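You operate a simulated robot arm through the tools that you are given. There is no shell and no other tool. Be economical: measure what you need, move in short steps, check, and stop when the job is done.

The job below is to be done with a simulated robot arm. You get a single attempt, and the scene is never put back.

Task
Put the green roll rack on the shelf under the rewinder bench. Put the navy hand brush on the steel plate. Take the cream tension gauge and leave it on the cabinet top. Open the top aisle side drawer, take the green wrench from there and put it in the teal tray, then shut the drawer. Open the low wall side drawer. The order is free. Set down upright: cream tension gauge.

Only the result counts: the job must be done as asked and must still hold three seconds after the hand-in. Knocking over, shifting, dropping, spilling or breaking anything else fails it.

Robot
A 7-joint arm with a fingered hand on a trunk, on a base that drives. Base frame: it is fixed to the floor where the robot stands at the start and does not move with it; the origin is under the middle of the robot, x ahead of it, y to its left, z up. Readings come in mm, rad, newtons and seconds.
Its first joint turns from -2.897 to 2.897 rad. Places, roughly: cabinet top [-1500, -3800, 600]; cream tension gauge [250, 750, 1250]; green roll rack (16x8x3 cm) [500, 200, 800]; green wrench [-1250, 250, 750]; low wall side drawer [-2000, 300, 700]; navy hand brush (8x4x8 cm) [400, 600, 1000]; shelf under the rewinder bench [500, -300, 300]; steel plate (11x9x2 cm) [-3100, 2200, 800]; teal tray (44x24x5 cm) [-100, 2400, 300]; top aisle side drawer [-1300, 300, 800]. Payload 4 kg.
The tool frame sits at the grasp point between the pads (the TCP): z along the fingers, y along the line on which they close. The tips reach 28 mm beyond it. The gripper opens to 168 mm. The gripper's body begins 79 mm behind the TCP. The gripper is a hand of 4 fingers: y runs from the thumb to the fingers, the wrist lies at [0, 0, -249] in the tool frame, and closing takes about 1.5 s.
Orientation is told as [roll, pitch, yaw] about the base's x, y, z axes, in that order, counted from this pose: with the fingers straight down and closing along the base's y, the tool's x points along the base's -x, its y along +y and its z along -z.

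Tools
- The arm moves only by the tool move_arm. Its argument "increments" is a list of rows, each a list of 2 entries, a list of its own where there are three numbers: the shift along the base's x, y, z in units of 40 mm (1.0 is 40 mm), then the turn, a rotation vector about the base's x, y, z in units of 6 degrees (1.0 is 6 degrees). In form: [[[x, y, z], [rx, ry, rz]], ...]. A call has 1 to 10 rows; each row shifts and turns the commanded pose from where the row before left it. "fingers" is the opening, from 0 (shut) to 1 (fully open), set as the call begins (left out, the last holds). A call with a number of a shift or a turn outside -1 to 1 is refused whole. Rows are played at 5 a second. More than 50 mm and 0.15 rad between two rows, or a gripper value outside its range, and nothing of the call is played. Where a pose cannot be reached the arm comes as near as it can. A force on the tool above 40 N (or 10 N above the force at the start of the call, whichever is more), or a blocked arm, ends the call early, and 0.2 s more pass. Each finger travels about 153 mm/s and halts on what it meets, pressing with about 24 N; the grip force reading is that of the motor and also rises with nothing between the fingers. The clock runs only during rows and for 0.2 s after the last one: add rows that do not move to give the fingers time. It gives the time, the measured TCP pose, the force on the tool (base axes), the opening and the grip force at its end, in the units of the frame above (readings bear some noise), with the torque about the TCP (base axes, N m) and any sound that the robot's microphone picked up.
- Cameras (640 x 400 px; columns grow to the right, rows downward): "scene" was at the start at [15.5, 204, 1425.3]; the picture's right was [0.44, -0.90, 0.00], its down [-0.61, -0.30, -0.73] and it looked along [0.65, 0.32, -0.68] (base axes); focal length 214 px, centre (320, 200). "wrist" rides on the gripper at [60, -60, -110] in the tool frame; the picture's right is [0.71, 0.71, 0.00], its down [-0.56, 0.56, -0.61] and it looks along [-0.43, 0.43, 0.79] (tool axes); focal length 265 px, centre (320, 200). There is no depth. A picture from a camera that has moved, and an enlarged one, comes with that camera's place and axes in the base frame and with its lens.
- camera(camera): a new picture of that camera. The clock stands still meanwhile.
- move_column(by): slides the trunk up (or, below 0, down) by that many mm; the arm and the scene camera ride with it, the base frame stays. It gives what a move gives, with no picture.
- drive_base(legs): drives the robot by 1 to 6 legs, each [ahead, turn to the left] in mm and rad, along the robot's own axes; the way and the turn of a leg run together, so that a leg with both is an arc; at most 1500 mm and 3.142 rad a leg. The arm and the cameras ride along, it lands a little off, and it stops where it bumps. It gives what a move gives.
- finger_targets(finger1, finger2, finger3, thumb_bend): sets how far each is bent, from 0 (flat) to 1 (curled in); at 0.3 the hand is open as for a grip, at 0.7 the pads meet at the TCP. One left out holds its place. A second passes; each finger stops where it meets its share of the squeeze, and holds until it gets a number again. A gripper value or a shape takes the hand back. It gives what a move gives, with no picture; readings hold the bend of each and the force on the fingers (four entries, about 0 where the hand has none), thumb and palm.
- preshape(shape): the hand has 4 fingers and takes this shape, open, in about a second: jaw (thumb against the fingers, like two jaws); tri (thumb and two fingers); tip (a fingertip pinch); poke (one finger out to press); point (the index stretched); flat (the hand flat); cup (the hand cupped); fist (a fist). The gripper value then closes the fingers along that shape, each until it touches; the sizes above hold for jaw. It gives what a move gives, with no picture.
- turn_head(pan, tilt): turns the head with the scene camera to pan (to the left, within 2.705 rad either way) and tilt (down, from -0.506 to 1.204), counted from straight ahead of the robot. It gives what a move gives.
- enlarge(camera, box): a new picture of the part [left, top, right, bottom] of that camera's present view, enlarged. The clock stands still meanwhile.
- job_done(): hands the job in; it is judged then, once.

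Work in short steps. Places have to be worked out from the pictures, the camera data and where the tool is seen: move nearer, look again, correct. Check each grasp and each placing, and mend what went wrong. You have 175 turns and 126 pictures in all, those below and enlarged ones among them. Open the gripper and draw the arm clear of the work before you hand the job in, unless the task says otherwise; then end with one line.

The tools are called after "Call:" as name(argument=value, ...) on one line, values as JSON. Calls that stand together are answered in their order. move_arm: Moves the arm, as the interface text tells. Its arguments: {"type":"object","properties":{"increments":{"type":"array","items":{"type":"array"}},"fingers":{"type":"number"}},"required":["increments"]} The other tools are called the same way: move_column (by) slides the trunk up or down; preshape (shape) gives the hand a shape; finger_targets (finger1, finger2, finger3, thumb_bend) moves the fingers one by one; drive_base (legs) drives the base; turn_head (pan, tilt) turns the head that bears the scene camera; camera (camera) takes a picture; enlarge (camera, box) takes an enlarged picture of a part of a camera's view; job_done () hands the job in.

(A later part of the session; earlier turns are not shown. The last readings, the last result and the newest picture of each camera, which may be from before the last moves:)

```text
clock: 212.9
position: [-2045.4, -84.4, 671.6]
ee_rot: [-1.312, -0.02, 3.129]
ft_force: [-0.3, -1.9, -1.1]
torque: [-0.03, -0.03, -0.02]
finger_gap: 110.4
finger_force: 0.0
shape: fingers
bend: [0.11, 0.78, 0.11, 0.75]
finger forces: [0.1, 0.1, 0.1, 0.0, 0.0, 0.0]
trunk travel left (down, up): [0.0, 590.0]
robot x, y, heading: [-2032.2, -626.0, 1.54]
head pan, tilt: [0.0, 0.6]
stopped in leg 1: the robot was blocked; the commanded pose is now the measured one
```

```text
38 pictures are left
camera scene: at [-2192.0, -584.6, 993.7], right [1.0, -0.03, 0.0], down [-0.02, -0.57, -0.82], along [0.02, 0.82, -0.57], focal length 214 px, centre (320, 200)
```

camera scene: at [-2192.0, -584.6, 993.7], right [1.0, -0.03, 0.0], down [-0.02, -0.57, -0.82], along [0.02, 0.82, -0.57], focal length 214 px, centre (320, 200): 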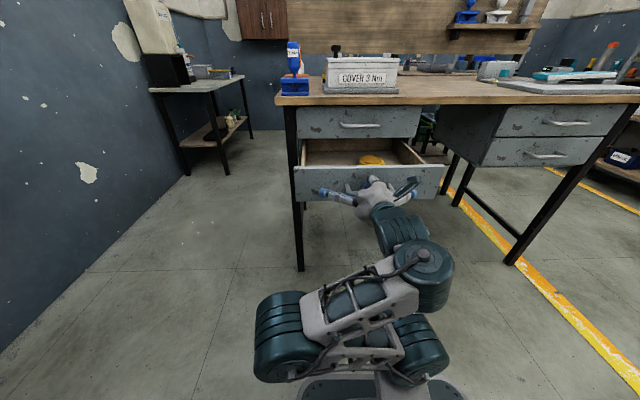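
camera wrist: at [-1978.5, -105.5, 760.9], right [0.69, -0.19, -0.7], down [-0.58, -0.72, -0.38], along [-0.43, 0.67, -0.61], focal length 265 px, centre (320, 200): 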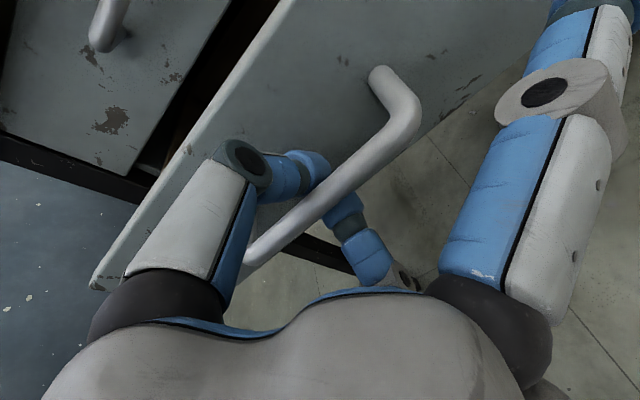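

The drawer is open ~190 mm (stop reached). I open the fingers and back away.

Call:
finger_targets(finger2=0.2, thumb_bend=0.2)

Call:
drive_base(legs=[[-90, 0]])

Call:
camera(camera="scene")

```text
clock: 213.9
position: [-2045.5, -85.3, 671.7]
ee_rot: [-1.31, -0.021, 3.127]
ft_force: [0.6, 0.1, 0.4]
torque: [0.01, 0.01, -0.01]
finger_gap: 149.1
finger_force: 0.1
shape: fingers
bend: [0.11, 0.2, 0.11, 0.2]
finger forces: [0.1, 0.0, 0.0, 0.1, 0.1, 0.0]
trunk travel left (down, up): [0.0, 590.0]
robot x, y, heading: [-2026.8, -629.7, 1.543]
head pan, tilt: [0.0, 0.6]
```

```text
clock: 215.1
position: [-2059.9, -89.5, 665.5]
ee_rot: [-1.301, -0.023, -3.136]
ft_force: [-1.0, -0.6, 0.2]
torque: [0.02, -0.03, -0.05]
finger_gap: 149.0
finger_force: 0.0
shape: fingers
bend: [0.11, 0.2, 0.11, 0.2]
finger forces: [0.0, 0.0, 0.0, 0.1, 0.1, 0.0]
trunk travel left (down, up): [0.0, 590.0]
robot x, y, heading: [-2053.5, -632.7, 1.64]
head pan, tilt: [0.0, 0.6]
stopped in leg 1: the robot was blocked; the commanded pose is now the measured one
```

```text
37 pictures are left
camera scene: at [-2216.2, -600.9, 994.0], right [1.0, 0.07, 0.0], down [0.04, -0.58, -0.82], along [-0.06, 0.81, -0.58], focal length 214 px, centre (320, 200)
```

scene: 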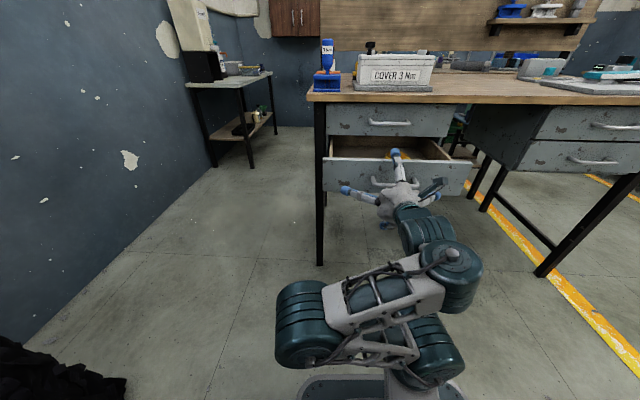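

The base rear bumps something behind, not the drawer stop. I re-close on the bar and pull a bit further with the arm to find the drawer's real limit.

Call:
finger_targets(finger2=0.8, thumb_bend=0.8)

Call:
move_arm(increments=[[[0, -0.3, 0], [0, 0, 0]], [[0, -0.3, 0], [0, 0, 0]], [[0, -0.3, 0], [0, 0, 0]], [[0, -0.3, 0], [0, 0, 0]], [[0, -0.3, 0], [0, 0, 0]]])

Call:
camera(camera="scene")

```text
clock: 216.1
position: [-2061.5, -88.8, 665.6]
ee_rot: [-1.302, -0.022, -3.132]
ft_force: [-0.8, 1.4, 5.3]
torque: [-0.02, -0.03, -0.01]
finger_gap: 111.2
finger_force: 2.3
shape: fingers
bend: [0.11, 0.78, 0.11, 0.73]
finger forces: [0.0, 0.1, 0.0, 0.0, 4.5, 0.1]
trunk travel left (down, up): [0.0, 590.0]
robot x, y, heading: [-2052.3, -631.8, 1.642]
head pan, tilt: [0.0, 0.6]
```

```text
clock: 217.3
position: [-2061.4, -149.9, 666.1]
ee_rot: [-1.301, -0.023, -3.137]
ft_force: [2.7, 7.4, 3.8]
torque: [-0.14, 0.03, -0.04]
finger_gap: 111.1
finger_force: 4.3
shape: fingers
bend: [0.11, 0.79, 0.11, 0.72]
finger forces: [0.0, 0.1, 0.0, 0.0, 8.2, 0.1]
trunk travel left (down, up): [0.0, 590.0]
robot x, y, heading: [-2051.2, -634.0, 1.643]
head pan, tilt: [0.0, 0.6]
```

```text
36 pictures are left
camera scene: at [-2216.3, -600.9, 993.2], right [1.0, 0.07, 0.0], down [0.04, -0.58, -0.82], along [-0.06, 0.81, -0.58], focal length 214 px, centre (320, 200)
```

scene: 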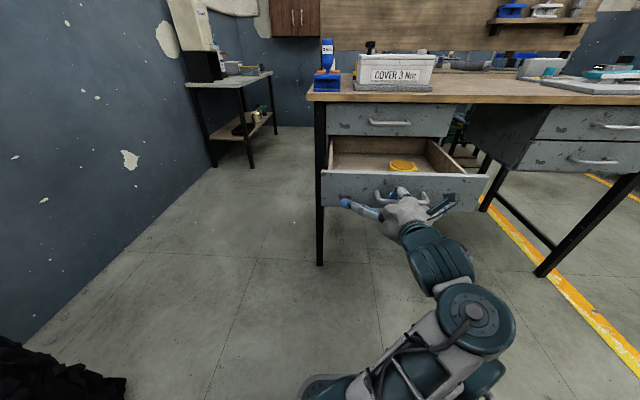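

Drawer is now ~250 mm open. I release, retract, raise the trunk, and drive to the aisle-side drawers.

Call:
finger_targets(finger2=0.2, thumb_bend=0.2)

Call:
move_arm(increments=[[[0, -0.3, 0], [0, 0, 0]], [[0, -0.4, 0], [0, 0, 0]], [[0, -0.4, 0], [0, 0, 0]], [[0, -0.4, 0], [0, 0, 0]]])

Call:
camera(camera="wrist")

```text
clock: 218.3
position: [-2061.4, -148.3, 666.3]
ee_rot: [-1.301, -0.023, -3.134]
ft_force: [-0.2, 0.1, 1.0]
torque: [-0.03, 0.02, 0.0]
finger_gap: 148.9
finger_force: 0.0
shape: fingers
bend: [0.11, 0.2, 0.11, 0.2]
finger forces: [0.0, 0.0, 0.1, 0.0, 0.0, 0.0]
trunk travel left (down, up): [0.0, 590.0]
robot x, y, heading: [-2053.4, -632.9, 1.644]
head pan, tilt: [0.0, 0.6]
```

```text
clock: 219.3
position: [-2053.2, -176.3, 665.0]
ee_rot: [-1.3, -0.023, -3.131]
ft_force: [-0.1, -0.2, 0.8]
torque: [-0.01, 0.0, 0.0]
finger_gap: 149.2
finger_force: 0.1
shape: fingers
bend: [0.11, 0.2, 0.11, 0.2]
finger forces: [0.1, 0.0, 0.1, 0.0, 0.0, 0.0]
out of reach, approached as far as the arm can: row 2, 3, 4
trunk travel left (down, up): [0.0, 590.0]
robot x, y, heading: [-2055.1, -635.9, 1.644]
head pan, tilt: [0.0, 0.6]
```

```text
35 pictures are left
camera wrist: at [-1988.4, -265.3, 751.4], right [0.69, -0.18, -0.7], down [-0.56, -0.75, -0.36], along [-0.45, 0.64, -0.62], focal length 265 px, centre (320, 200)
```

wrist: 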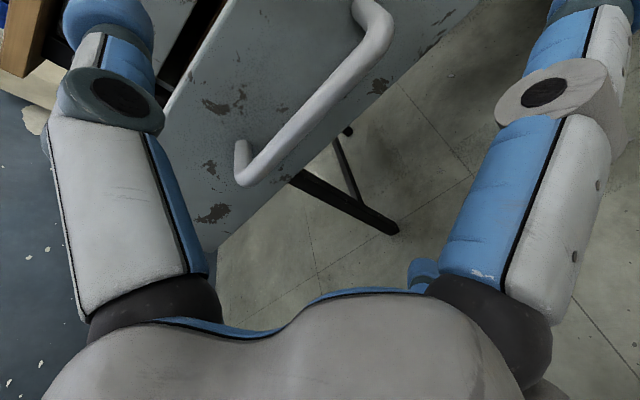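

Little retraction room, so I flatten thumb and finger2 to clear the bar before raising the trunk, then drive over.

Call:
finger_targets(finger1=0.0, finger2=0.0, finger3=0.0, thumb_bend=0.0)

Call:
move_column(by=350)

Call:
drive_base(legs=[[0, -1.55], [690, 0]])

Call:
drive_base(legs=[[0, 1.5]])

Call:
turn_head(pan=0.0, tilt=0.6)

Call:
camera(camera="scene")

```text
clock: 220.3
position: [-2052.3, -177.8, 664.1]
ee_rot: [-1.299, -0.023, -3.134]
ft_force: [0.1, -0.1, -0.3]
torque: [-0.01, 0.01, -0.01]
finger_gap: 163.0
finger_force: 0.1
shape: fingers
bend: [0.0, 0.0, 0.0, 0.0]
finger forces: [0.0, 0.0, 0.1, 0.0, 0.0, 0.0]
trunk travel left (down, up): [0.0, 590.0]
robot x, y, heading: [-2054.2, -631.6, 1.643]
head pan, tilt: [0.0, 0.6]
```

```text
clock: 223.9
position: [-2052.7, -174.1, 713.9]
ee_rot: [-1.304, -0.02, -3.133]
ft_force: [-0.4, -0.5, 0.5]
torque: [0.0, 0.03, 0.03]
finger_gap: 163.2
finger_force: 0.0
shape: fingers
bend: [0.0, 0.0, 0.0, 0.0]
finger forces: [0.1, 0.1, 0.0, 0.0, 0.0, 0.0]
trunk travel left (down, up): [-47.0, 543.0]
robot x, y, heading: [-2052.9, -628.7, 1.643]
head pan, tilt: [0.0, 0.6]
stopped: the arm was blocked; the commanded pose is now the measured one
```

```text
clock: 224.7
position: [-2052.0, -172.1, 718.2]
ee_rot: [-1.309, -0.022, -3.135]
ft_force: [-0.3, -0.1, 0.5]
torque: [-0.01, -0.01, 0.0]
finger_gap: 163.4
finger_force: 0.1
shape: fingers
bend: [0.0, 0.0, 0.0, 0.0]
finger forces: [0.0, 0.1, 0.0, 0.0, 0.0, 0.1]
trunk travel left (down, up): [-47.0, 543.0]
robot x, y, heading: [-2050.3, -625.6, 1.638]
head pan, tilt: [0.0, 0.6]
stopped in leg 1: the robot was blocked; the commanded pose is now the measured one
```

```text
clock: 225.3
position: [-2051.1, -172.3, 718.0]
ee_rot: [-1.312, -0.023, -3.135]
ft_force: [-0.3, -0.2, -0.6]
torque: [0.04, 0.0, -0.03]
finger_gap: 163.0
finger_force: 0.0
shape: fingers
bend: [0.0, 0.0, 0.0, 0.0]
finger forces: [0.0, 0.0, 0.1, 0.0, 0.0, 0.0]
trunk travel left (down, up): [-47.0, 543.0]
robot x, y, heading: [-2051.7, -617.3, 1.638]
head pan, tilt: [0.0, 0.6]
stopped in leg 1: the robot was blocked; the commanded pose is now the measured one
```

```text
clock: 225.9
position: [-2052.0, -173.5, 717.4]
ee_rot: [-1.31, -0.024, -3.137]
ft_force: [-0.3, -0.2, -0.7]
torque: [-0.01, 0.01, 0.02]
finger_gap: 163.0
finger_force: 0.0
shape: fingers
bend: [0.0, 0.0, 0.0, 0.0]
finger forces: [0.0, 0.0, 0.0, 0.1, 0.0, 0.0]
trunk travel left (down, up): [-47.0, 543.0]
robot x, y, heading: [-2050.8, -623.2, 1.633]
head pan, tilt: [0.0, 0.6]
```

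```text
34 pictures are left
camera scene: at [-2215.3, -600.9, 1040.5], right [1.0, 0.07, 0.0], down [0.04, -0.57, -0.82], along [-0.05, 0.82, -0.57], focal length 214 px, centre (320, 200)
```

scene: 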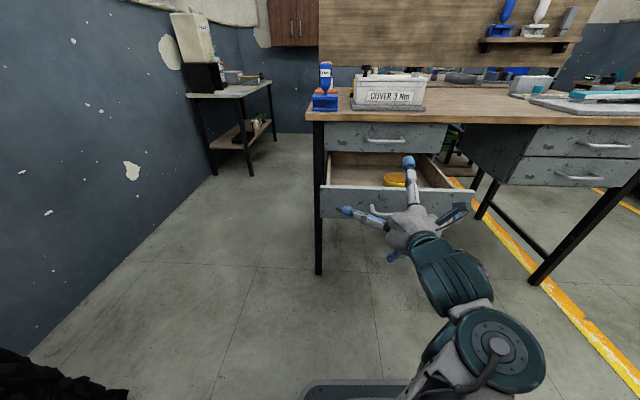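

The base's rear seems jammed near the machine behind. I raise the hand with the arm itself, above the drawer, so I can then drive forward.

Call:
move_arm(increments=[[[0, 0, 0.6], [0, 0, 0]], [[0, 0, 0.8], [0, 0, 0]], [[0, 0, 0.8], [0, 0, 0]], [[0, 0, 0.8], [0, 0, 0]], [[0, 0, 0.8], [0, 0, 0]], [[0, 0, 0.8], [0, 0, 0]]])

Call:
turn_head(pan=-2.3, tilt=0.9)

Call:
camera(camera="scene")

```text
clock: 227.3
position: [-2050.5, -172.0, 901.1]
ee_rot: [-1.31, -0.022, -3.136]
ft_force: [0.2, 0.7, 0.8]
torque: [0.0, 0.0, 0.02]
finger_gap: 163.3
finger_force: 0.0
shape: fingers
bend: [0.0, 0.0, 0.0, 0.0]
finger forces: [0.0, 0.0, 0.0, 0.0, 0.0, 0.0]
trunk travel left (down, up): [-47.0, 543.0]
robot x, y, heading: [-2053.1, -619.8, 1.636]
head pan, tilt: [0.0, 0.6]
```

```text
clock: 229.4
position: [-2051.4, -172.0, 901.0]
ee_rot: [-1.31, -0.024, -3.137]
ft_force: [0.0, 0.6, 0.4]
torque: [0.0, 0.0, -0.02]
finger_gap: 163.3
finger_force: 0.0
shape: fingers
bend: [0.0, 0.0, 0.0, 0.0]
finger forces: [0.0, 0.0, 0.0, 0.0, 0.1, 0.0]
trunk travel left (down, up): [-47.0, 543.0]
robot x, y, heading: [-2056.3, -619.6, 1.631]
head pan, tilt: [-2.3, 0.901]
```

```text
33 pictures are left
camera scene: at [-2149.8, -735.6, 1015.7], right [-0.62, -0.79, 0.0], down [-0.62, 0.48, -0.62], along [0.49, -0.38, -0.78], focal length 214 px, centre (320, 200)
```

scene: 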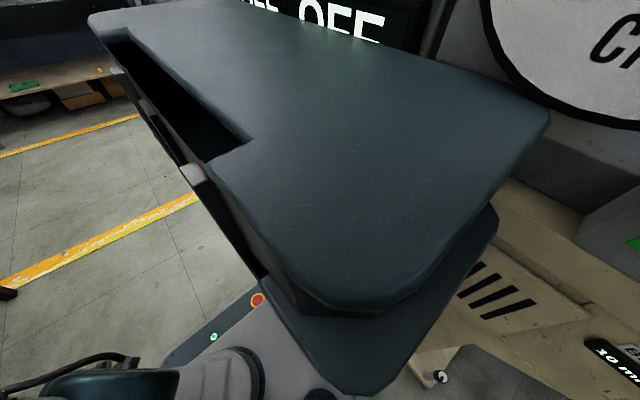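

The column's back is right against the machine. I raise the hand 40 mm more and drive forward 150 mm.

Call:
move_arm(increments=[[[0, 0, 0.6], [0, 0, 0]], [[0, 0, 0.6], [0, 0, 0]]])

Call:
drive_base(legs=[[150, 0]])

Call:
move_column(by=300)

Call:
drive_base(legs=[[0, -1.6], [680, 0], [0, 1.54]])

Call:
turn_head(pan=0.0, tilt=0.6)

Call:
camera(camera="scene")

```text
clock: 230.0
position: [-2050.9, -174.4, 950.8]
ee_rot: [-1.311, -0.022, -3.136]
ft_force: [0.4, -0.5, 0.1]
torque: [0.0, -0.02, 0.03]
finger_gap: 163.1
finger_force: 0.1
shape: fingers
bend: [0.0, 0.0, 0.0, 0.0]
finger forces: [0.0, 0.0, 0.0, 0.0, 0.0, 0.1]
trunk travel left (down, up): [-47.0, 543.0]
robot x, y, heading: [-2054.8, -623.5, 1.634]
head pan, tilt: [-2.3, 0.901]
```

```text
clock: 231.4
position: [-2059.9, -27.7, 951.3]
ee_rot: [-1.313, -0.024, -3.134]
ft_force: [0.6, -0.7, 0.0]
torque: [0.0, 0.0, 0.01]
finger_gap: 163.2
finger_force: 0.0
shape: fingers
bend: [0.0, 0.0, 0.0, 0.0]
finger forces: [0.1, 0.0, 0.0, 0.0, 0.0, 0.0]
trunk travel left (down, up): [-47.0, 543.0]
robot x, y, heading: [-2062.0, -471.0, 1.635]
head pan, tilt: [-2.3, 0.901]
```

```text
clock: 234.4
position: [-2061.2, -27.3, 1251.9]
ee_rot: [-1.311, -0.026, -3.135]
ft_force: [1.2, 0.5, -0.2]
torque: [0.0, 0.01, -0.05]
finger_gap: 163.1
finger_force: 0.0
shape: fingers
bend: [0.0, 0.0, 0.0, 0.0]
finger forces: [0.0, 0.0, 0.0, 0.0, 0.1, 0.0]
trunk travel left (down, up): [-347.0, 243.0]
robot x, y, heading: [-2060.3, -472.3, 1.633]
head pan, tilt: [-2.3, 0.901]
```

```text
clock: 245.6
position: [-1392.1, 36.4, 1250.1]
ee_rot: [-1.315, -0.025, 3.132]
ft_force: [0.2, -0.7, 0.6]
torque: [-0.04, -0.01, 0.01]
finger_gap: 163.1
finger_force: 0.0
shape: fingers
bend: [0.0, 0.0, 0.0, 0.0]
finger forces: [0.1, 0.0, 0.0, 0.0, 0.0, 0.0]
trunk travel left (down, up): [-347.0, 243.0]
robot x, y, heading: [-1400.5, -408.1, 1.621]
head pan, tilt: [-2.3, 0.901]
```

```text
clock: 247.7
position: [-1390.3, 37.0, 1251.4]
ee_rot: [-1.313, -0.026, 3.132]
ft_force: [-0.9, 0.0, -0.3]
torque: [-0.02, 0.01, -0.01]
finger_gap: 163.1
finger_force: 0.0
shape: fingers
bend: [0.0, 0.0, 0.0, 0.0]
finger forces: [0.0, 0.0, 0.0, 0.1, 0.0, 0.0]
trunk travel left (down, up): [-347.0, 243.0]
robot x, y, heading: [-1397.0, -407.7, 1.616]
head pan, tilt: [0.0, 0.6]
```

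```text
32 pictures are left
camera scene: at [-1561.1, -387.5, 1340.5], right [1.0, 0.05, 0.0], down [0.03, -0.56, -0.83], along [-0.04, 0.82, -0.56], focal length 214 px, centre (320, 200)
```

scene: 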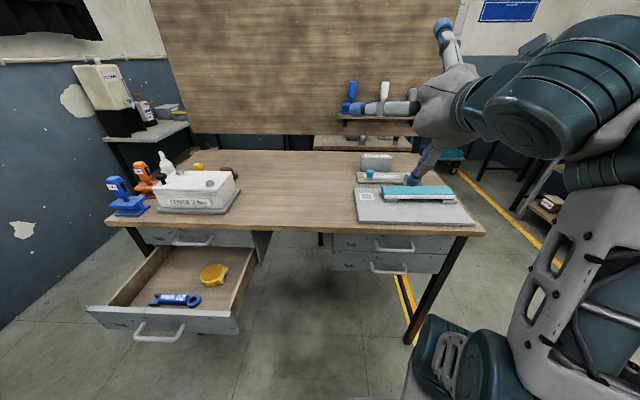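

The low drawer stands open. Aisle top handle ≈(-1336,131,793). I lower the trunk and arm to that height in front of it.

Call:
move_column(by=-347)

Call:
move_arm(increments=[[[0.3, -0.1, -0.5], [0, 0, 0]], [[0.3, 0, -0.5], [0, 0, 0]], [[0.3, 0, -0.5], [0, 0, 0]], [[0.3, 0, -0.5], [0, 0, 0]], [[0.2, 0, -0.5], [0, 0, 0]]])

Call:
finger_targets(finger2=0.23, thumb_bend=0.23)

Call:
camera(camera="wrist")

Call:
camera(camera="scene")

```text
clock: 251.1
position: [-1391.1, 36.9, 904.6]
ee_rot: [-1.312, -0.026, 3.132]
ft_force: [-0.3, 0.0, 0.6]
torque: [0.03, 0.02, 0.01]
finger_gap: 162.9
finger_force: 0.0
shape: fingers
bend: [0.0, 0.0, 0.0, 0.0]
finger forces: [0.0, 0.1, 0.0, 0.0, 0.1, 0.0]
trunk travel left (down, up): [0.0, 590.0]
robot x, y, heading: [-1399.0, -407.8, 1.621]
head pan, tilt: [0.0, 0.6]
```

```text
clock: 252.3
position: [-1334.0, 33.7, 802.8]
ee_rot: [-1.315, -0.025, 3.133]
ft_force: [0.1, 0.0, -0.5]
torque: [0.01, 0.0, -0.01]
finger_gap: 163.1
finger_force: 0.0
shape: fingers
bend: [0.0, 0.0, 0.0, 0.0]
finger forces: [0.0, 0.1, 0.0, 0.0, 0.1, 0.0]
trunk travel left (down, up): [0.0, 590.0]
robot x, y, heading: [-1397.2, -411.8, 1.619]
head pan, tilt: [0.0, 0.6]
```

```text
clock: 253.3
position: [-1334.9, 33.5, 804.3]
ee_rot: [-1.313, -0.024, 3.134]
ft_force: [-0.3, -0.5, 0.7]
torque: [0.01, 0.01, -0.01]
finger_gap: 148.8
finger_force: 0.1
shape: fingers
bend: [0.0, 0.23, 0.0, 0.23]
finger forces: [0.0, 0.0, 0.0, 0.0, 0.0, 0.2]
trunk travel left (down, up): [0.0, 590.0]
robot x, y, heading: [-1399.4, -407.8, 1.622]
head pan, tilt: [0.0, 0.6]
```

```text
31 pictures are left
camera wrist: at [-1271.8, -56.6, 889.7], right [0.69, -0.19, -0.7], down [-0.57, -0.73, -0.37], along [-0.44, 0.66, -0.61], focal length 265 px, centre (320, 200)
```

wrist: 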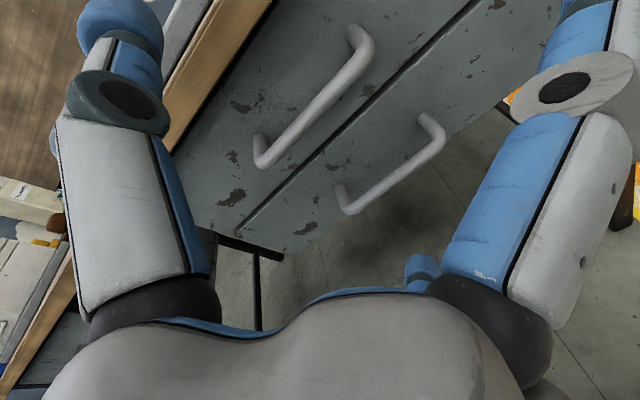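

```text
30 pictures are left
camera scene: at [-1561.1, -387.5, 993.8], right [1.0, 0.05, 0.0], down [0.03, -0.56, -0.83], along [-0.04, 0.82, -0.56], focal length 214 px, centre (320, 200)
```

scene: 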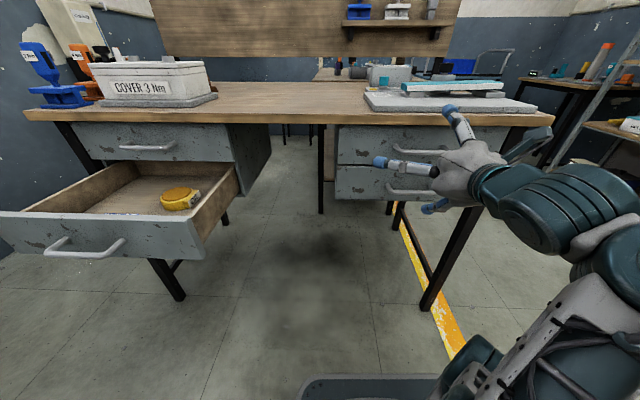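

Bar ≈(-1329,131,796); the bench edge is just above, so I half-close the thumb first, then drive forward to straddle the bar.

Call:
finger_targets(finger2=0.4, thumb_bend=0.53)

Call:
drive_base(legs=[[73, 0]])

Call:
camera(camera="wrist")

```text
clock: 254.3
position: [-1334.8, 34.8, 803.5]
ee_rot: [-1.31, -0.024, 3.132]
ft_force: [0.0, -0.1, 1.2]
torque: [0.01, -0.04, 0.02]
finger_gap: 122.3
finger_force: 0.1
shape: fingers
bend: [0.0, 0.4, 0.0, 0.53]
finger forces: [0.0, 0.0, 0.0, 0.0, 0.1, 0.1]
trunk travel left (down, up): [0.0, 590.0]
robot x, y, heading: [-1396.4, -408.5, 1.621]
head pan, tilt: [0.0, 0.6]
```

```text
clock: 255.3
position: [-1338.3, 106.3, 803.9]
ee_rot: [-1.313, -0.023, 3.133]
ft_force: [-1.2, -0.9, -0.8]
torque: [0.04, 0.03, 0.0]
finger_gap: 121.8
finger_force: 0.8
shape: fingers
bend: [0.0, 0.4, 0.0, 0.53]
finger forces: [0.0, 0.0, 0.1, 0.0, 1.2, 0.0]
trunk travel left (down, up): [0.0, 590.0]
robot x, y, heading: [-1399.8, -332.9, 1.621]
head pan, tilt: [0.0, 0.6]
```

```text
29 pictures are left
camera wrist: at [-1275.6, 16.8, 889.7], right [0.69, -0.19, -0.7], down [-0.57, -0.73, -0.37], along [-0.44, 0.66, -0.61], focal length 265 px, centre (320, 200)
```

wrist: 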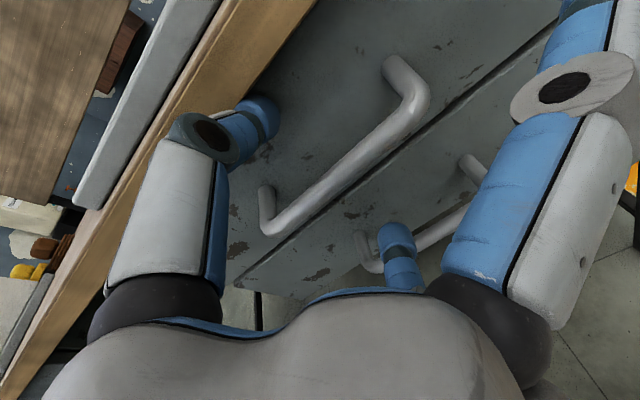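

The bar is between thumb and finger2. I close and pull back.

Call:
finger_targets(finger2=0.8, thumb_bend=0.8)

Call:
drive_base(legs=[[-245, 0]])

Call:
camera(camera="scene")

```text
clock: 256.3
position: [-1338.2, 106.5, 804.5]
ee_rot: [-1.316, -0.024, 3.135]
ft_force: [0.5, 0.4, 11.2]
torque: [0.16, -0.03, -0.01]
finger_gap: 112.5
finger_force: 10.7
shape: fingers
bend: [0.0, 0.66, 0.0, 0.75]
finger forces: [0.0, 6.3, 0.0, 0.0, 15.1, 0.1]
trunk travel left (down, up): [0.0, 590.0]
robot x, y, heading: [-1401.8, -333.5, 1.618]
head pan, tilt: [0.0, 0.6]
```

```text
clock: 258.1
position: [-1324.8, -135.0, 802.2]
ee_rot: [-1.313, -0.025, 3.13]
ft_force: [0.2, 0.6, 0.0]
torque: [0.04, 0.02, 0.02]
finger_gap: 111.9
finger_force: 0.0
shape: fingers
bend: [0.0, 0.68, 0.0, 0.77]
finger forces: [0.1, 0.1, 0.0, 0.0, 0.0, 0.1]
trunk travel left (down, up): [0.0, 590.0]
robot x, y, heading: [-1388.6, -574.6, 1.617]
head pan, tilt: [0.0, 0.6]
```

```text
28 pictures are left
camera scene: at [-1552.9, -556.1, 993.8], right [1.0, 0.05, 0.0], down [0.03, -0.56, -0.83], along [-0.04, 0.82, -0.56], focal length 214 px, centre (320, 200)
```

scene: 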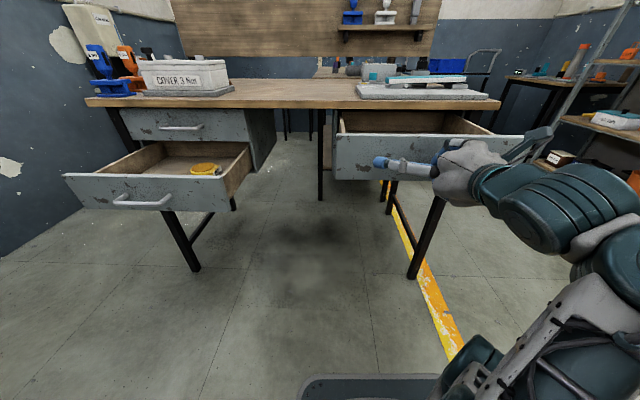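

The top drawer is open ~240 mm. I flatten the fingers, raise the trunk and look into the drawer.

Call:
finger_targets(finger2=0.0, thumb_bend=0.0)

Call:
drive_base(legs=[[-25, 0]])

Call:
move_column(by=400)

Call:
turn_head(pan=-0.3, tilt=0.8)

Call:
camera(camera="scene")

```text
clock: 259.1
position: [-1324.5, -135.5, 803.3]
ee_rot: [-1.313, -0.024, 3.128]
ft_force: [0.5, 0.0, 0.0]
torque: [-0.03, -0.01, 0.0]
finger_gap: 163.2
finger_force: 0.0
shape: fingers
bend: [0.0, 0.0, 0.0, 0.0]
finger forces: [0.0, 0.1, 0.1, 0.1, 0.0, 0.0]
trunk travel left (down, up): [0.0, 590.0]
robot x, y, heading: [-1391.4, -574.8, 1.615]
head pan, tilt: [0.0, 0.6]
```

```text
clock: 259.9
position: [-1322.9, -160.6, 803.5]
ee_rot: [-1.311, -0.025, 3.127]
ft_force: [0.2, 0.3, -0.2]
torque: [-0.02, -0.04, -0.02]
finger_gap: 163.4
finger_force: 0.0
shape: fingers
bend: [0.0, 0.0, 0.0, 0.0]
finger forces: [0.0, 0.1, 0.0, 0.0, 0.0, 0.0]
trunk travel left (down, up): [0.0, 590.0]
robot x, y, heading: [-1388.0, -600.3, 1.621]
head pan, tilt: [0.0, 0.6]
```

```text
clock: 263.7
position: [-1323.0, -161.7, 1204.7]
ee_rot: [-1.312, -0.025, 3.129]
ft_force: [0.2, 0.0, 0.3]
torque: [0.0, 0.0, -0.01]
finger_gap: 163.5
finger_force: 0.0
shape: fingers
bend: [0.0, 0.0, 0.0, 0.0]
finger forces: [0.0, 0.0, 0.0, 0.1, 0.0, 0.0]
trunk travel left (down, up): [-400.0, 190.0]
robot x, y, heading: [-1391.8, -604.9, 1.622]
head pan, tilt: [0.0, 0.6]
```

```text
clock: 264.5
position: [-1323.8, -161.7, 1203.8]
ee_rot: [-1.313, -0.024, 3.131]
ft_force: [0.0, -0.1, 0.4]
torque: [0.01, -0.02, -0.02]
finger_gap: 163.1
finger_force: 0.0
shape: fingers
bend: [0.0, 0.0, 0.0, 0.0]
finger forces: [0.0, 0.0, 0.0, 0.0, 0.0, 0.1]
trunk travel left (down, up): [-400.0, 190.0]
robot x, y, heading: [-1387.5, -603.0, 1.619]
head pan, tilt: [-0.3, 0.799]
```

```text
27 pictures are left
camera scene: at [-1527.4, -592.8, 1377.0], right [0.97, -0.25, 0.0], down [-0.18, -0.69, -0.7], along [0.17, 0.68, -0.72], focal length 214 px, centre (320, 200)
```

scene: 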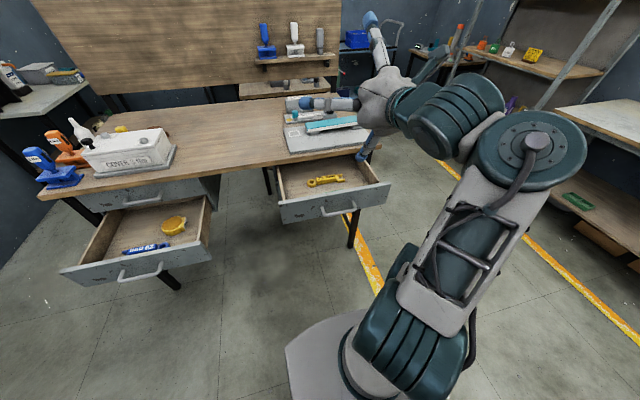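

Call:
enlarge(camera="scene", box=[265, 140, 405, 235])

```text
4.21 times, centred on (335, 188) of scene
camera zoom: at [-1527.4, -592.8, 1377.0], right [0.97, -0.25, 0.0], down [-0.18, -0.69, -0.7], along [0.17, 0.68, -0.72], focal length 903 px, centre (257, 253)
```

zoom: 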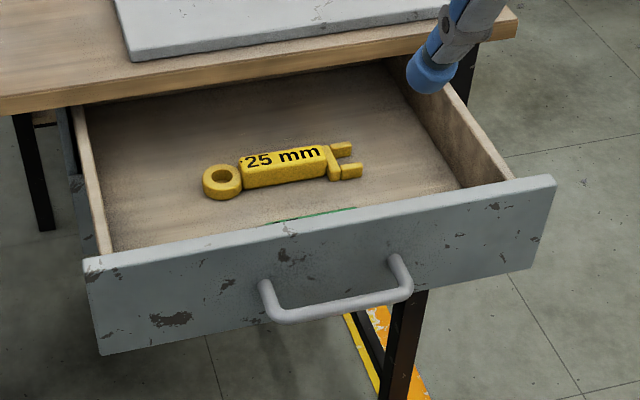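

The green wrench hides just behind the drawer front (a green sliver, ≈(-1320,0)); the yellow one is further back. I rotate the tool to vertical with closing along y and move above the drawer.

Call:
drive_base(legs=[[90, -0.045]])

Call:
move_arm(increments=[[[0, 0.1, 0], [-1, 0, 0]], [[0, 0.1, 0], [-1, 0, 0]], [[0, 0.1, 0], [-1, 0, 0]], [[0, 0.1, 0], [-1, 0, 0]], [[0, 0.1, 0], [-1, 0, 0]], [[0, 0.1, 0], [-1, 0, 0]], [[0, 0.1, 0], [-1, 0, 0]], [[0, 0.1, 0], [-1, 0, 0]], [[0, 0.1, 0], [-1, 0, 0]], [[0, 0.1, 0], [-1, 0, 0]]])

Call:
move_arm(increments=[[[0, 0.1, -0.5], [-1, 0, 0]], [[0, 0.1, -0.5], [-1, 0, 0]], [[0, 0.1, -0.5], [-0.5, 0, 0]], [[0, 0.1, -0.8], [0, 0, 0]], [[0, 0.1, -0.8], [0, 0, 0]], [[0, 0.1, -0.8], [0, 0, 0]], [[0, 0.1, -0.8], [0, 0, 0]]])

Call:
camera(camera="wrist")

```text
clock: 265.6
position: [-1304.1, -72.3, 1203.5]
ee_rot: [-1.313, -0.025, 3.081]
ft_force: [-0.3, 0.0, -0.5]
torque: [0.02, 0.04, 0.0]
finger_gap: 162.9
finger_force: 0.0
shape: fingers
bend: [0.0, 0.0, 0.0, 0.0]
finger forces: [0.0, 0.0, 0.0, 0.0, 0.0, 0.1]
trunk travel left (down, up): [-400.0, 190.0]
robot x, y, heading: [-1393.0, -512.8, 1.567]
head pan, tilt: [-0.3, 0.799]
```

```text
clock: 267.9
position: [-1306.2, -34.8, 1153.2]
ee_rot: [-0.269, 0.04, 3.091]
ft_force: [0.1, -0.5, 0.0]
torque: [-0.01, 0.0, 0.05]
finger_gap: 163.0
finger_force: 0.1
shape: fingers
bend: [0.0, 0.0, 0.0, 0.0]
finger forces: [0.0, 0.0, 0.1, 0.1, 0.0, 0.0]
out of reach, approached as far as the arm can: row 9, 10
trunk travel left (down, up): [-400.0, 190.0]
robot x, y, heading: [-1394.3, -509.7, 1.573]
head pan, tilt: [-0.3, 0.799]
```

```text
clock: 269.4
position: [-1305.3, -8.7, 951.7]
ee_rot: [-0.005, 0.05, 3.102]
ft_force: [-0.4, -0.3, 1.0]
torque: [0.03, -0.04, 0.04]
finger_gap: 163.3
finger_force: 0.0
shape: fingers
bend: [0.0, 0.0, 0.0, 0.0]
finger forces: [0.0, 0.1, 0.0, 0.0, 0.0, 0.0]
out of reach, approached as far as the arm can: row 1, 2
trunk travel left (down, up): [-400.0, 190.0]
robot x, y, heading: [-1391.2, -514.7, 1.565]
head pan, tilt: [-0.3, 0.799]
```

```text
25 pictures are left
camera wrist: at [-1247.0, 49.2, 1065.9], right [0.68, -0.73, 0.03], down [-0.61, -0.54, 0.58], along [-0.41, -0.41, -0.81], focal length 265 px, centre (320, 200)
```

wrist: 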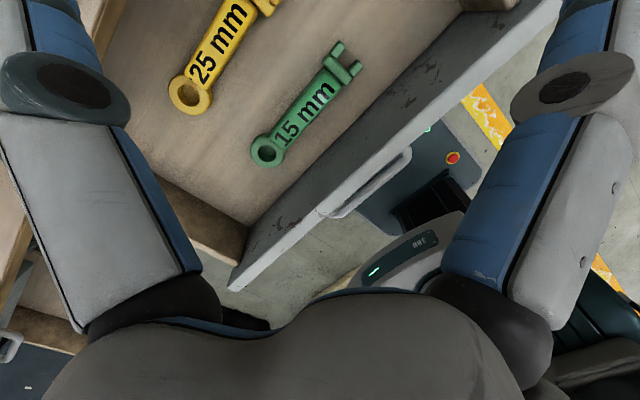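

Green wrench lies along x, centre ≈(-1315,-4), clear of the front panel (~66 mm) and the yellow one (~93 mm). I pre-shape a ±40 mm opening, level the tool and descend.

Call:
finger_targets(finger2=0.48, thumb_bend=0.48)

Call:
move_arm(increments=[[[-0.15, 0.06, -0.3], [0, 0.48, 0.38]], [[-0.15, 0.06, -0.7], [0, 0, 0]], [[0, 0, -0.8], [0, 0, 0]], [[0, 0, -0.8], [0, 0, 0]], [[0, 0, -0.5], [0, 0, 0]]])

Call:
camera(camera="wrist")

```text
clock: 270.4
position: [-1305.5, -8.2, 953.0]
ee_rot: [-0.005, 0.054, 3.104]
ft_force: [0.0, 0.2, 0.1]
torque: [0.0, 0.01, -0.01]
finger_gap: 126.3
finger_force: 0.1
shape: fingers
bend: [0.0, 0.48, 0.0, 0.48]
finger forces: [0.1, 0.0, 0.1, 0.0, 0.0, 0.0]
trunk travel left (down, up): [-400.0, 190.0]
robot x, y, heading: [-1392.2, -512.0, 1.568]
head pan, tilt: [-0.3, 0.799]
```

```text
clock: 271.3
position: [-1316.9, -2.7, 887.2]
ee_rot: [-0.024, 0.002, 3.138]
ft_force: [2.7, 0.1, 19.7]
torque: [-1.37, -0.07, 0.13]
finger_gap: 125.7
finger_force: 10.3
shape: fingers
bend: [0.0, 0.46, 0.0, 0.48]
finger forces: [0.1, 20.7, 0.0, 0.0, 0.0, 0.0]
trunk travel left (down, up): [-400.0, 190.0]
robot x, y, heading: [-1394.8, -514.8, 1.561]
head pan, tilt: [-0.3, 0.799]
stopped in row 4: the force on the tool passed its limit (the readings are from after the stop); the commanded pose is now the measured one
```

```text
24 pictures are left
camera wrist: at [-1255.8, 56.1, 999.8], right [0.71, -0.71, -0.02], down [-0.56, -0.57, 0.6], along [-0.43, -0.41, -0.8], focal length 265 px, centre (320, 200)
```

wrist: 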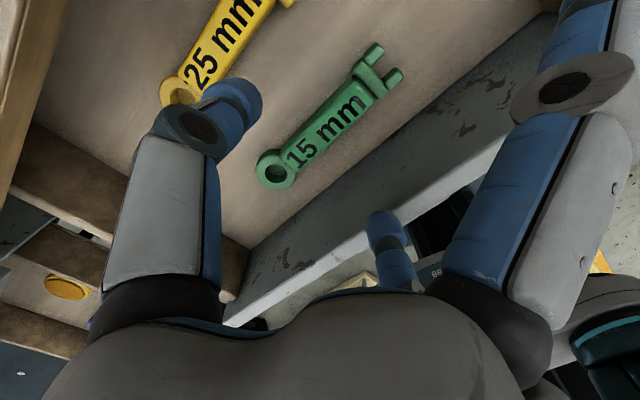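

Finger2 landed on the drawer front's top edge (z≈850). I rise, narrow finger2, shift 8 mm north, and descend again.

Call:
move_arm(increments=[[[0.1, 0.1, 0.5], [0.2, 0, 0]], [[0, 0.1, 0.3], [0, 0, 0]]])

Call:
finger_targets(finger2=0.6, thumb_bend=0.54)

Call:
move_arm(increments=[[[0, 0, -0.7], [0, 0, 0]], [[0, 0, -0.7], [0, 0, 0]], [[0, 0, -0.7], [0, 0, 0]]])

Call:
camera(camera="wrist")

```text
clock: 271.9
position: [-1313.2, 8.3, 917.6]
ee_rot: [-0.04, 0.003, 3.143]
ft_force: [-0.5, -0.1, -0.3]
torque: [0.02, -0.01, 0.04]
finger_gap: 126.2
finger_force: 0.0
shape: fingers
bend: [0.0, 0.48, 0.0, 0.48]
finger forces: [0.0, 0.0, 0.0, 0.0, 0.0, 0.0]
trunk travel left (down, up): [-400.0, 190.0]
robot x, y, heading: [-1392.5, -514.6, 1.568]
head pan, tilt: [-0.3, 0.799]
```

```text
clock: 272.9
position: [-1312.7, 7.2, 916.9]
ee_rot: [-0.04, 0.002, 3.14]
ft_force: [0.1, 0.3, 0.0]
torque: [0.01, 0.0, 0.03]
finger_gap: 121.4
finger_force: 0.1
shape: fingers
bend: [0.0, 0.6, 0.0, 0.54]
finger forces: [0.0, 0.1, 0.1, 0.0, 0.1, 0.1]
trunk travel left (down, up): [-400.0, 190.0]
robot x, y, heading: [-1389.9, -514.4, 1.566]
head pan, tilt: [-0.3, 0.799]
```

```text
clock: 273.7
position: [-1314.3, 6.3, 833.1]
ee_rot: [-0.042, 0.001, 3.141]
ft_force: [-0.5, 0.2, 0.7]
torque: [0.01, 0.0, 0.0]
finger_gap: 121.3
finger_force: 0.1
shape: fingers
bend: [0.0, 0.6, 0.0, 0.54]
finger forces: [0.0, 0.0, 0.0, 0.0, 0.0, 0.0]
trunk travel left (down, up): [-400.0, 190.0]
robot x, y, heading: [-1394.1, -510.0, 1.574]
head pan, tilt: [-0.3, 0.799]
```

```text
23 pictures are left
camera wrist: at [-1252.8, 63.3, 946.6], right [0.71, -0.71, -0.03], down [-0.56, -0.58, 0.59], along [-0.43, -0.4, -0.81], focal length 265 px, centre (320, 200)
```

wrist: 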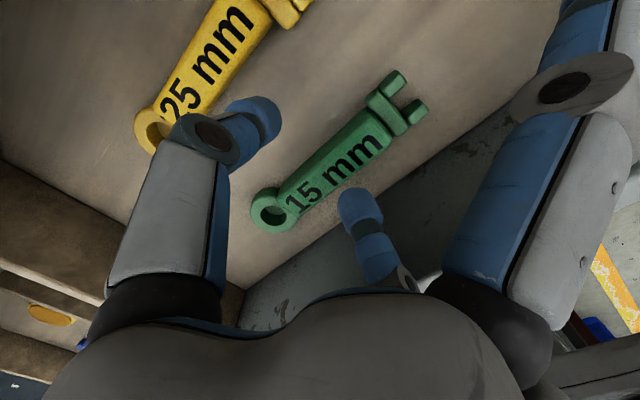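

Wrench at y≈-12; I shift 8 mm south, level, and descend carefully toward the drawer floor.

Call:
move_arm(increments=[[[0, -0.2, -0.2], [-0.38, 0, 0]], [[0, 0, -0.3], [0, 0, 0]], [[0, 0, -0.3], [0, 0, 0]], [[0, 0, -0.2], [0, 0, 0]]])

Call:
camera(camera="wrist")

```text
clock: 274.7
position: [-1312.9, -1.5, 792.6]
ee_rot: [-0.003, 0.001, 3.14]
ft_force: [1.0, 1.5, 1.8]
torque: [-0.11, -0.02, 0.02]
finger_gap: 121.4
finger_force: 2.7
shape: fingers
bend: [0.0, 0.6, 0.0, 0.54]
finger forces: [0.1, 3.0, 0.1, 0.1, 0.9, 0.1]
trunk travel left (down, up): [-400.0, 190.0]
robot x, y, heading: [-1393.2, -510.9, 1.568]
head pan, tilt: [-0.3, 0.799]
```

```text
22 pictures are left
camera wrist: at [-1252.3, 58.1, 904.1], right [0.71, -0.71, 0.0], down [-0.56, -0.56, 0.61], along [-0.43, -0.43, -0.79], focal length 265 px, centre (320, 200)
```

wrist: 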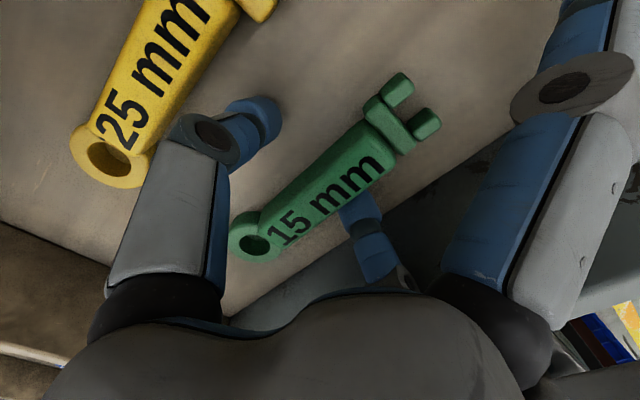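

The tips just touch the floor on both sides of the wrench. I rise 3 mm and close.

Call:
move_arm(increments=[[[0, 0, 0.08], [0, 0, 0]]])

Call:
finger_targets(finger2=0.85, thumb_bend=0.85)

Call:
move_arm(increments=[[[0, 0, 0.2], [0, 0, 0]], [[0, 0, 0.4], [0, 0, 0]], [[0, 0, 0.4], [0, 0, 0]]])

Call:
camera(camera="wrist")

```text
clock: 275.1
position: [-1313.4, -2.5, 796.1]
ee_rot: [0.0, 0.003, 3.14]
ft_force: [0.2, 2.1, -1.0]
torque: [0.0, -0.01, -0.02]
finger_gap: 121.2
finger_force: 0.9
shape: fingers
bend: [0.0, 0.6, 0.0, 0.54]
finger forces: [0.0, 2.1, 0.0, 0.0, 0.1, 0.0]
trunk travel left (down, up): [-400.0, 190.0]
robot x, y, heading: [-1388.1, -513.8, 1.57]
head pan, tilt: [-0.3, 0.799]
```

```text
clock: 276.1
position: [-1315.0, -3.1, 797.3]
ee_rot: [-0.002, 0.001, 3.139]
ft_force: [2.3, 3.3, 8.5]
torque: [-0.1, -0.02, 0.04]
finger_gap: 112.5
finger_force: 16.7
shape: fingers
bend: [0.0, 0.58, 0.0, 0.77]
finger forces: [0.0, 14.5, 0.0, 0.1, 19.1, 0.0]
trunk travel left (down, up): [-400.0, 190.0]
robot x, y, heading: [-1389.9, -513.8, 1.57]
head pan, tilt: [-0.3, 0.799]
```

```text
clock: 276.9
position: [-1312.7, -0.9, 837.7]
ee_rot: [0.0, 0.002, 3.141]
ft_force: [0.0, -0.6, -1.8]
torque: [0.02, -0.02, 0.02]
finger_gap: 112.1
finger_force: 14.9
shape: fingers
bend: [0.0, 0.58, 0.0, 0.76]
finger forces: [0.0, 15.7, 0.1, 0.1, 15.1, 0.0]
trunk travel left (down, up): [-400.0, 190.0]
robot x, y, heading: [-1389.7, -511.7, 1.567]
head pan, tilt: [-0.3, 0.799]
```

```text
21 pictures are left
camera wrist: at [-1251.3, 59.0, 948.4], right [0.71, -0.71, 0.0], down [-0.56, -0.56, 0.61], along [-0.43, -0.43, -0.79], focal length 265 px, centre (320, 200)
```

wrist: 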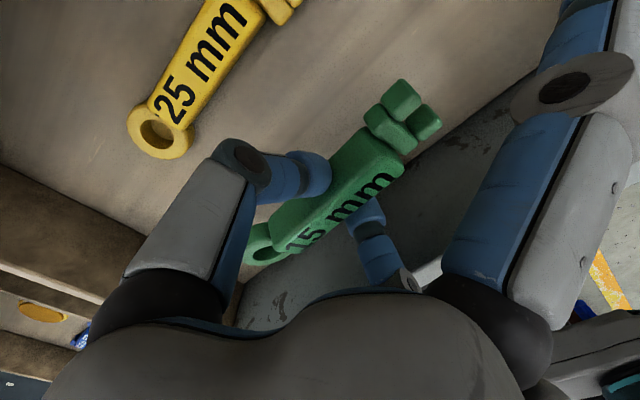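

Wrench held (~15 N). I lift it clear, retract, and drive to the aisle in front of the cart with the teal tray.

Call:
move_arm(increments=[[[0, 0, 1], [0, 0, 0]], [[0, 0, 1], [0, 0, 0]], [[0, 0, 1], [0, 0, 0]], [[0, 0, 1], [0, 0, 0]], [[-0.3, -0.5, 0.4], [0, 0, 0]], [[-0.4, -0.6, 0.4], [0, 0, 0]], [[-0.4, -0.6, 0.2], [0, 0, 0]], [[-0.4, -0.6, 0], [0, 0, 0]]])

Call:
drive_base(legs=[[0, -1.571], [1200, 0], [0, 1.571]])

Call:
drive_base(legs=[[1000, 0], [900, 0]])

Call:
turn_head(pan=0.1, tilt=0.7)

Call:
camera(camera="scene")

```text
clock: 278.7
position: [-1372.2, -96.0, 1037.5]
ee_rot: [-0.001, 0.001, 3.142]
ft_force: [0.2, -0.9, -2.3]
torque: [0.01, -0.01, -0.01]
finger_gap: 112.1
finger_force: 15.2
shape: fingers
bend: [0.0, 0.58, 0.0, 0.77]
finger forces: [0.0, 15.3, 0.0, 0.0, 14.7, 0.1]
out of reach, approached as far as the arm can: row 4
trunk travel left (down, up): [-400.0, 190.0]
robot x, y, heading: [-1389.4, -509.7, 1.571]
head pan, tilt: [-0.3, 0.799]
```

```text
clock: 292.3
position: [-154.7, -116.5, 1037.5]
ee_rot: [0.0, 0.002, 3.068]
ft_force: [0.0, -0.6, -1.9]
torque: [0.04, -0.06, 0.03]
finger_gap: 112.4
finger_force: 14.0
shape: fingers
bend: [0.0, 0.58, 0.0, 0.77]
finger forces: [0.0, 14.4, 0.1, 0.0, 13.9, 0.0]
trunk travel left (down, up): [-400.0, 190.0]
robot x, y, heading: [-200.8, -530.4, 1.497]
head pan, tilt: [-0.3, 0.799]
```

```text
clock: 301.8
position: [-17.5, 1774.8, 1037.3]
ee_rot: [0.0, 0.002, 3.072]
ft_force: [-0.9, 0.7, -1.7]
torque: [0.05, 0.0, 0.0]
finger_gap: 112.5
finger_force: 14.5
shape: fingers
bend: [0.0, 0.58, 0.0, 0.77]
finger forces: [0.1, 14.7, 0.1, 0.0, 13.9, 0.1]
trunk travel left (down, up): [-400.0, 190.0]
robot x, y, heading: [-63.2, 1362.3, 1.5]
head pan, tilt: [-0.3, 0.799]
```

```text
clock: 302.6
position: [-18.9, 1776.0, 1038.1]
ee_rot: [0.001, 0.001, 3.072]
ft_force: [-0.4, 0.1, -1.8]
torque: [0.02, -0.06, 0.03]
finger_gap: 112.1
finger_force: 14.3
shape: fingers
bend: [0.0, 0.58, 0.0, 0.77]
finger forces: [0.0, 14.6, 0.0, 0.0, 13.9, 0.0]
trunk travel left (down, up): [-400.0, 190.0]
robot x, y, heading: [-66.1, 1360.4, 1.504]
head pan, tilt: [0.099, 0.7]
```

```text
20 pictures are left
camera scene: at [-232.4, 1398.0, 1385.2], right [1.0, 0.03, 0.0], down [0.02, -0.64, -0.76], along [-0.02, 0.76, -0.64], focal length 214 px, centre (320, 200)
```

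scene: 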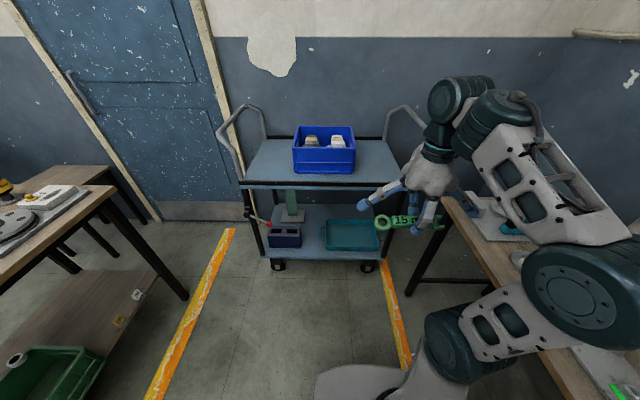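

The teal tray is on the cart's lower deck, centre ≈(-50,2295); upper deck ≈800 high. I lower the trunk, stretch the arm low, then check.

Call:
move_column(by=-400)

Call:
move_arm(increments=[[[-0.2, 0.47, -0.6], [0, 0, 0.07]], [[-0.2, 0.47, -0.6], [0, 0, 0.07]], [[-0.2, 0.47, -0.6], [0, 0, 0.07]], [[-0.2, 0.47, -0.6], [0, 0, 0.07]], [[-0.2, 0.47, -0.6], [0, 0, 0.07]], [[-0.2, 0.47, -0.6], [0, 0, 0.07]], [[-0.2, 0.47, -0.6], [0, 0, 0.07]], [[-0.2, 0.47, -0.6], [0, 0, 0.07]], [[-0.2, 0.47, -0.6], [0, 0, 0.07]], [[-0.2, 0.47, -0.6], [0, 0, 0.07]]])

Call:
drive_base(legs=[[100, 0]])

Call:
camera(camera="scene")

```text
clock: 306.5
position: [-19.1, 1774.8, 637.1]
ee_rot: [0.001, 0.002, 3.073]
ft_force: [0.2, 0.5, -0.5]
torque: [0.03, -0.02, -0.02]
finger_gap: 112.0
finger_force: 14.1
shape: fingers
bend: [0.0, 0.58, 0.0, 0.77]
finger forces: [0.0, 14.7, 0.0, 0.0, 14.1, 0.0]
trunk travel left (down, up): [0.0, 590.0]
robot x, y, heading: [-65.3, 1362.5, 1.499]
head pan, tilt: [0.099, 0.7]
```

```text
clock: 308.7
position: [-102.3, 1961.0, 396.5]
ee_rot: [-0.001, -0.001, -3.137]
ft_force: [0.0, 0.0, -1.9]
torque: [0.04, -0.01, 0.0]
finger_gap: 112.3
finger_force: 14.6
shape: fingers
bend: [0.0, 0.58, 0.0, 0.77]
finger forces: [0.1, 15.0, 0.0, 0.1, 14.3, 0.1]
trunk travel left (down, up): [0.0, 590.0]
robot x, y, heading: [-65.0, 1362.8, 1.501]
head pan, tilt: [0.099, 0.7]
```

```text
clock: 309.8
position: [-94.4, 2063.5, 396.4]
ee_rot: [-0.001, 0.003, -3.14]
ft_force: [0.7, 0.0, -2.1]
torque: [0.0, -0.02, -0.01]
finger_gap: 112.2
finger_force: 14.6
shape: fingers
bend: [0.0, 0.58, 0.0, 0.77]
finger forces: [0.0, 15.1, 0.1, 0.1, 14.5, 0.1]
trunk travel left (down, up): [0.0, 590.0]
robot x, y, heading: [-55.1, 1463.7, 1.498]
head pan, tilt: [0.099, 0.7]
```

```text
19 pictures are left
camera scene: at [-225.3, 1500.4, 985.2], right [1.0, 0.03, 0.0], down [0.02, -0.64, -0.76], along [-0.02, 0.76, -0.64], focal length 214 px, centre (320, 200)
```

scene: 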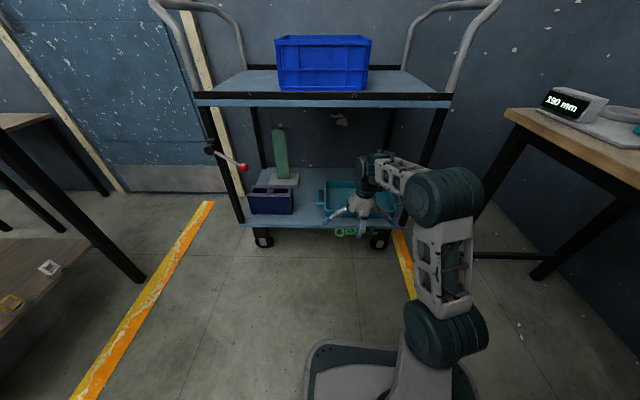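

Tray ≈ x -225…135, y 2220…2460, rim ≈320; upper deck underside ≈786. I drive forward 235 mm so the wrench is over the tray.

Call:
drive_base(legs=[[120, 0], [115, 0]])

Call:
enlarge(camera="scene", box=[240, 90, 480, 250])

Call:
camera(camera="wrist")

```text
clock: 311.9
position: [-80.2, 2300.2, 396.8]
ee_rot: [0.0, 0.003, -3.136]
ft_force: [0.1, -0.5, -1.1]
torque: [0.01, -0.02, -0.02]
finger_gap: 112.4
finger_force: 14.9
shape: fingers
bend: [0.0, 0.58, 0.0, 0.77]
finger forces: [0.0, 15.1, 0.0, 0.0, 14.6, 0.1]
trunk travel left (down, up): [0.0, 590.0]
robot x, y, heading: [-44.3, 1700.5, 1.5]
head pan, tilt: [0.099, 0.7]
```

```text
2.50 times, centred on (360, 170) of scene
camera zoom: at [-209.0, 1738.1, 985.2], right [1.0, 0.03, 0.0], down [0.02, -0.64, -0.76], along [-0.02, 0.76, -0.64], focal length 536 px, centre (220, 275)
```

zoom: 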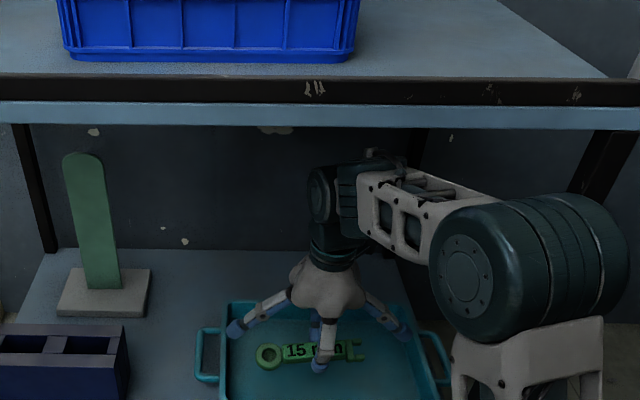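

```text
17 pictures are left
camera wrist: at [-19.5, 2362.5, 507.8], right [0.71, -0.7, 0.0], down [-0.56, -0.56, 0.61], along [-0.43, -0.44, -0.79], focal length 265 px, centre (320, 200)
```

wrist: 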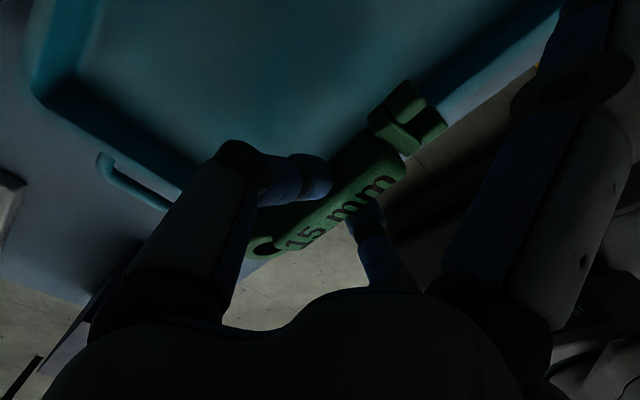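

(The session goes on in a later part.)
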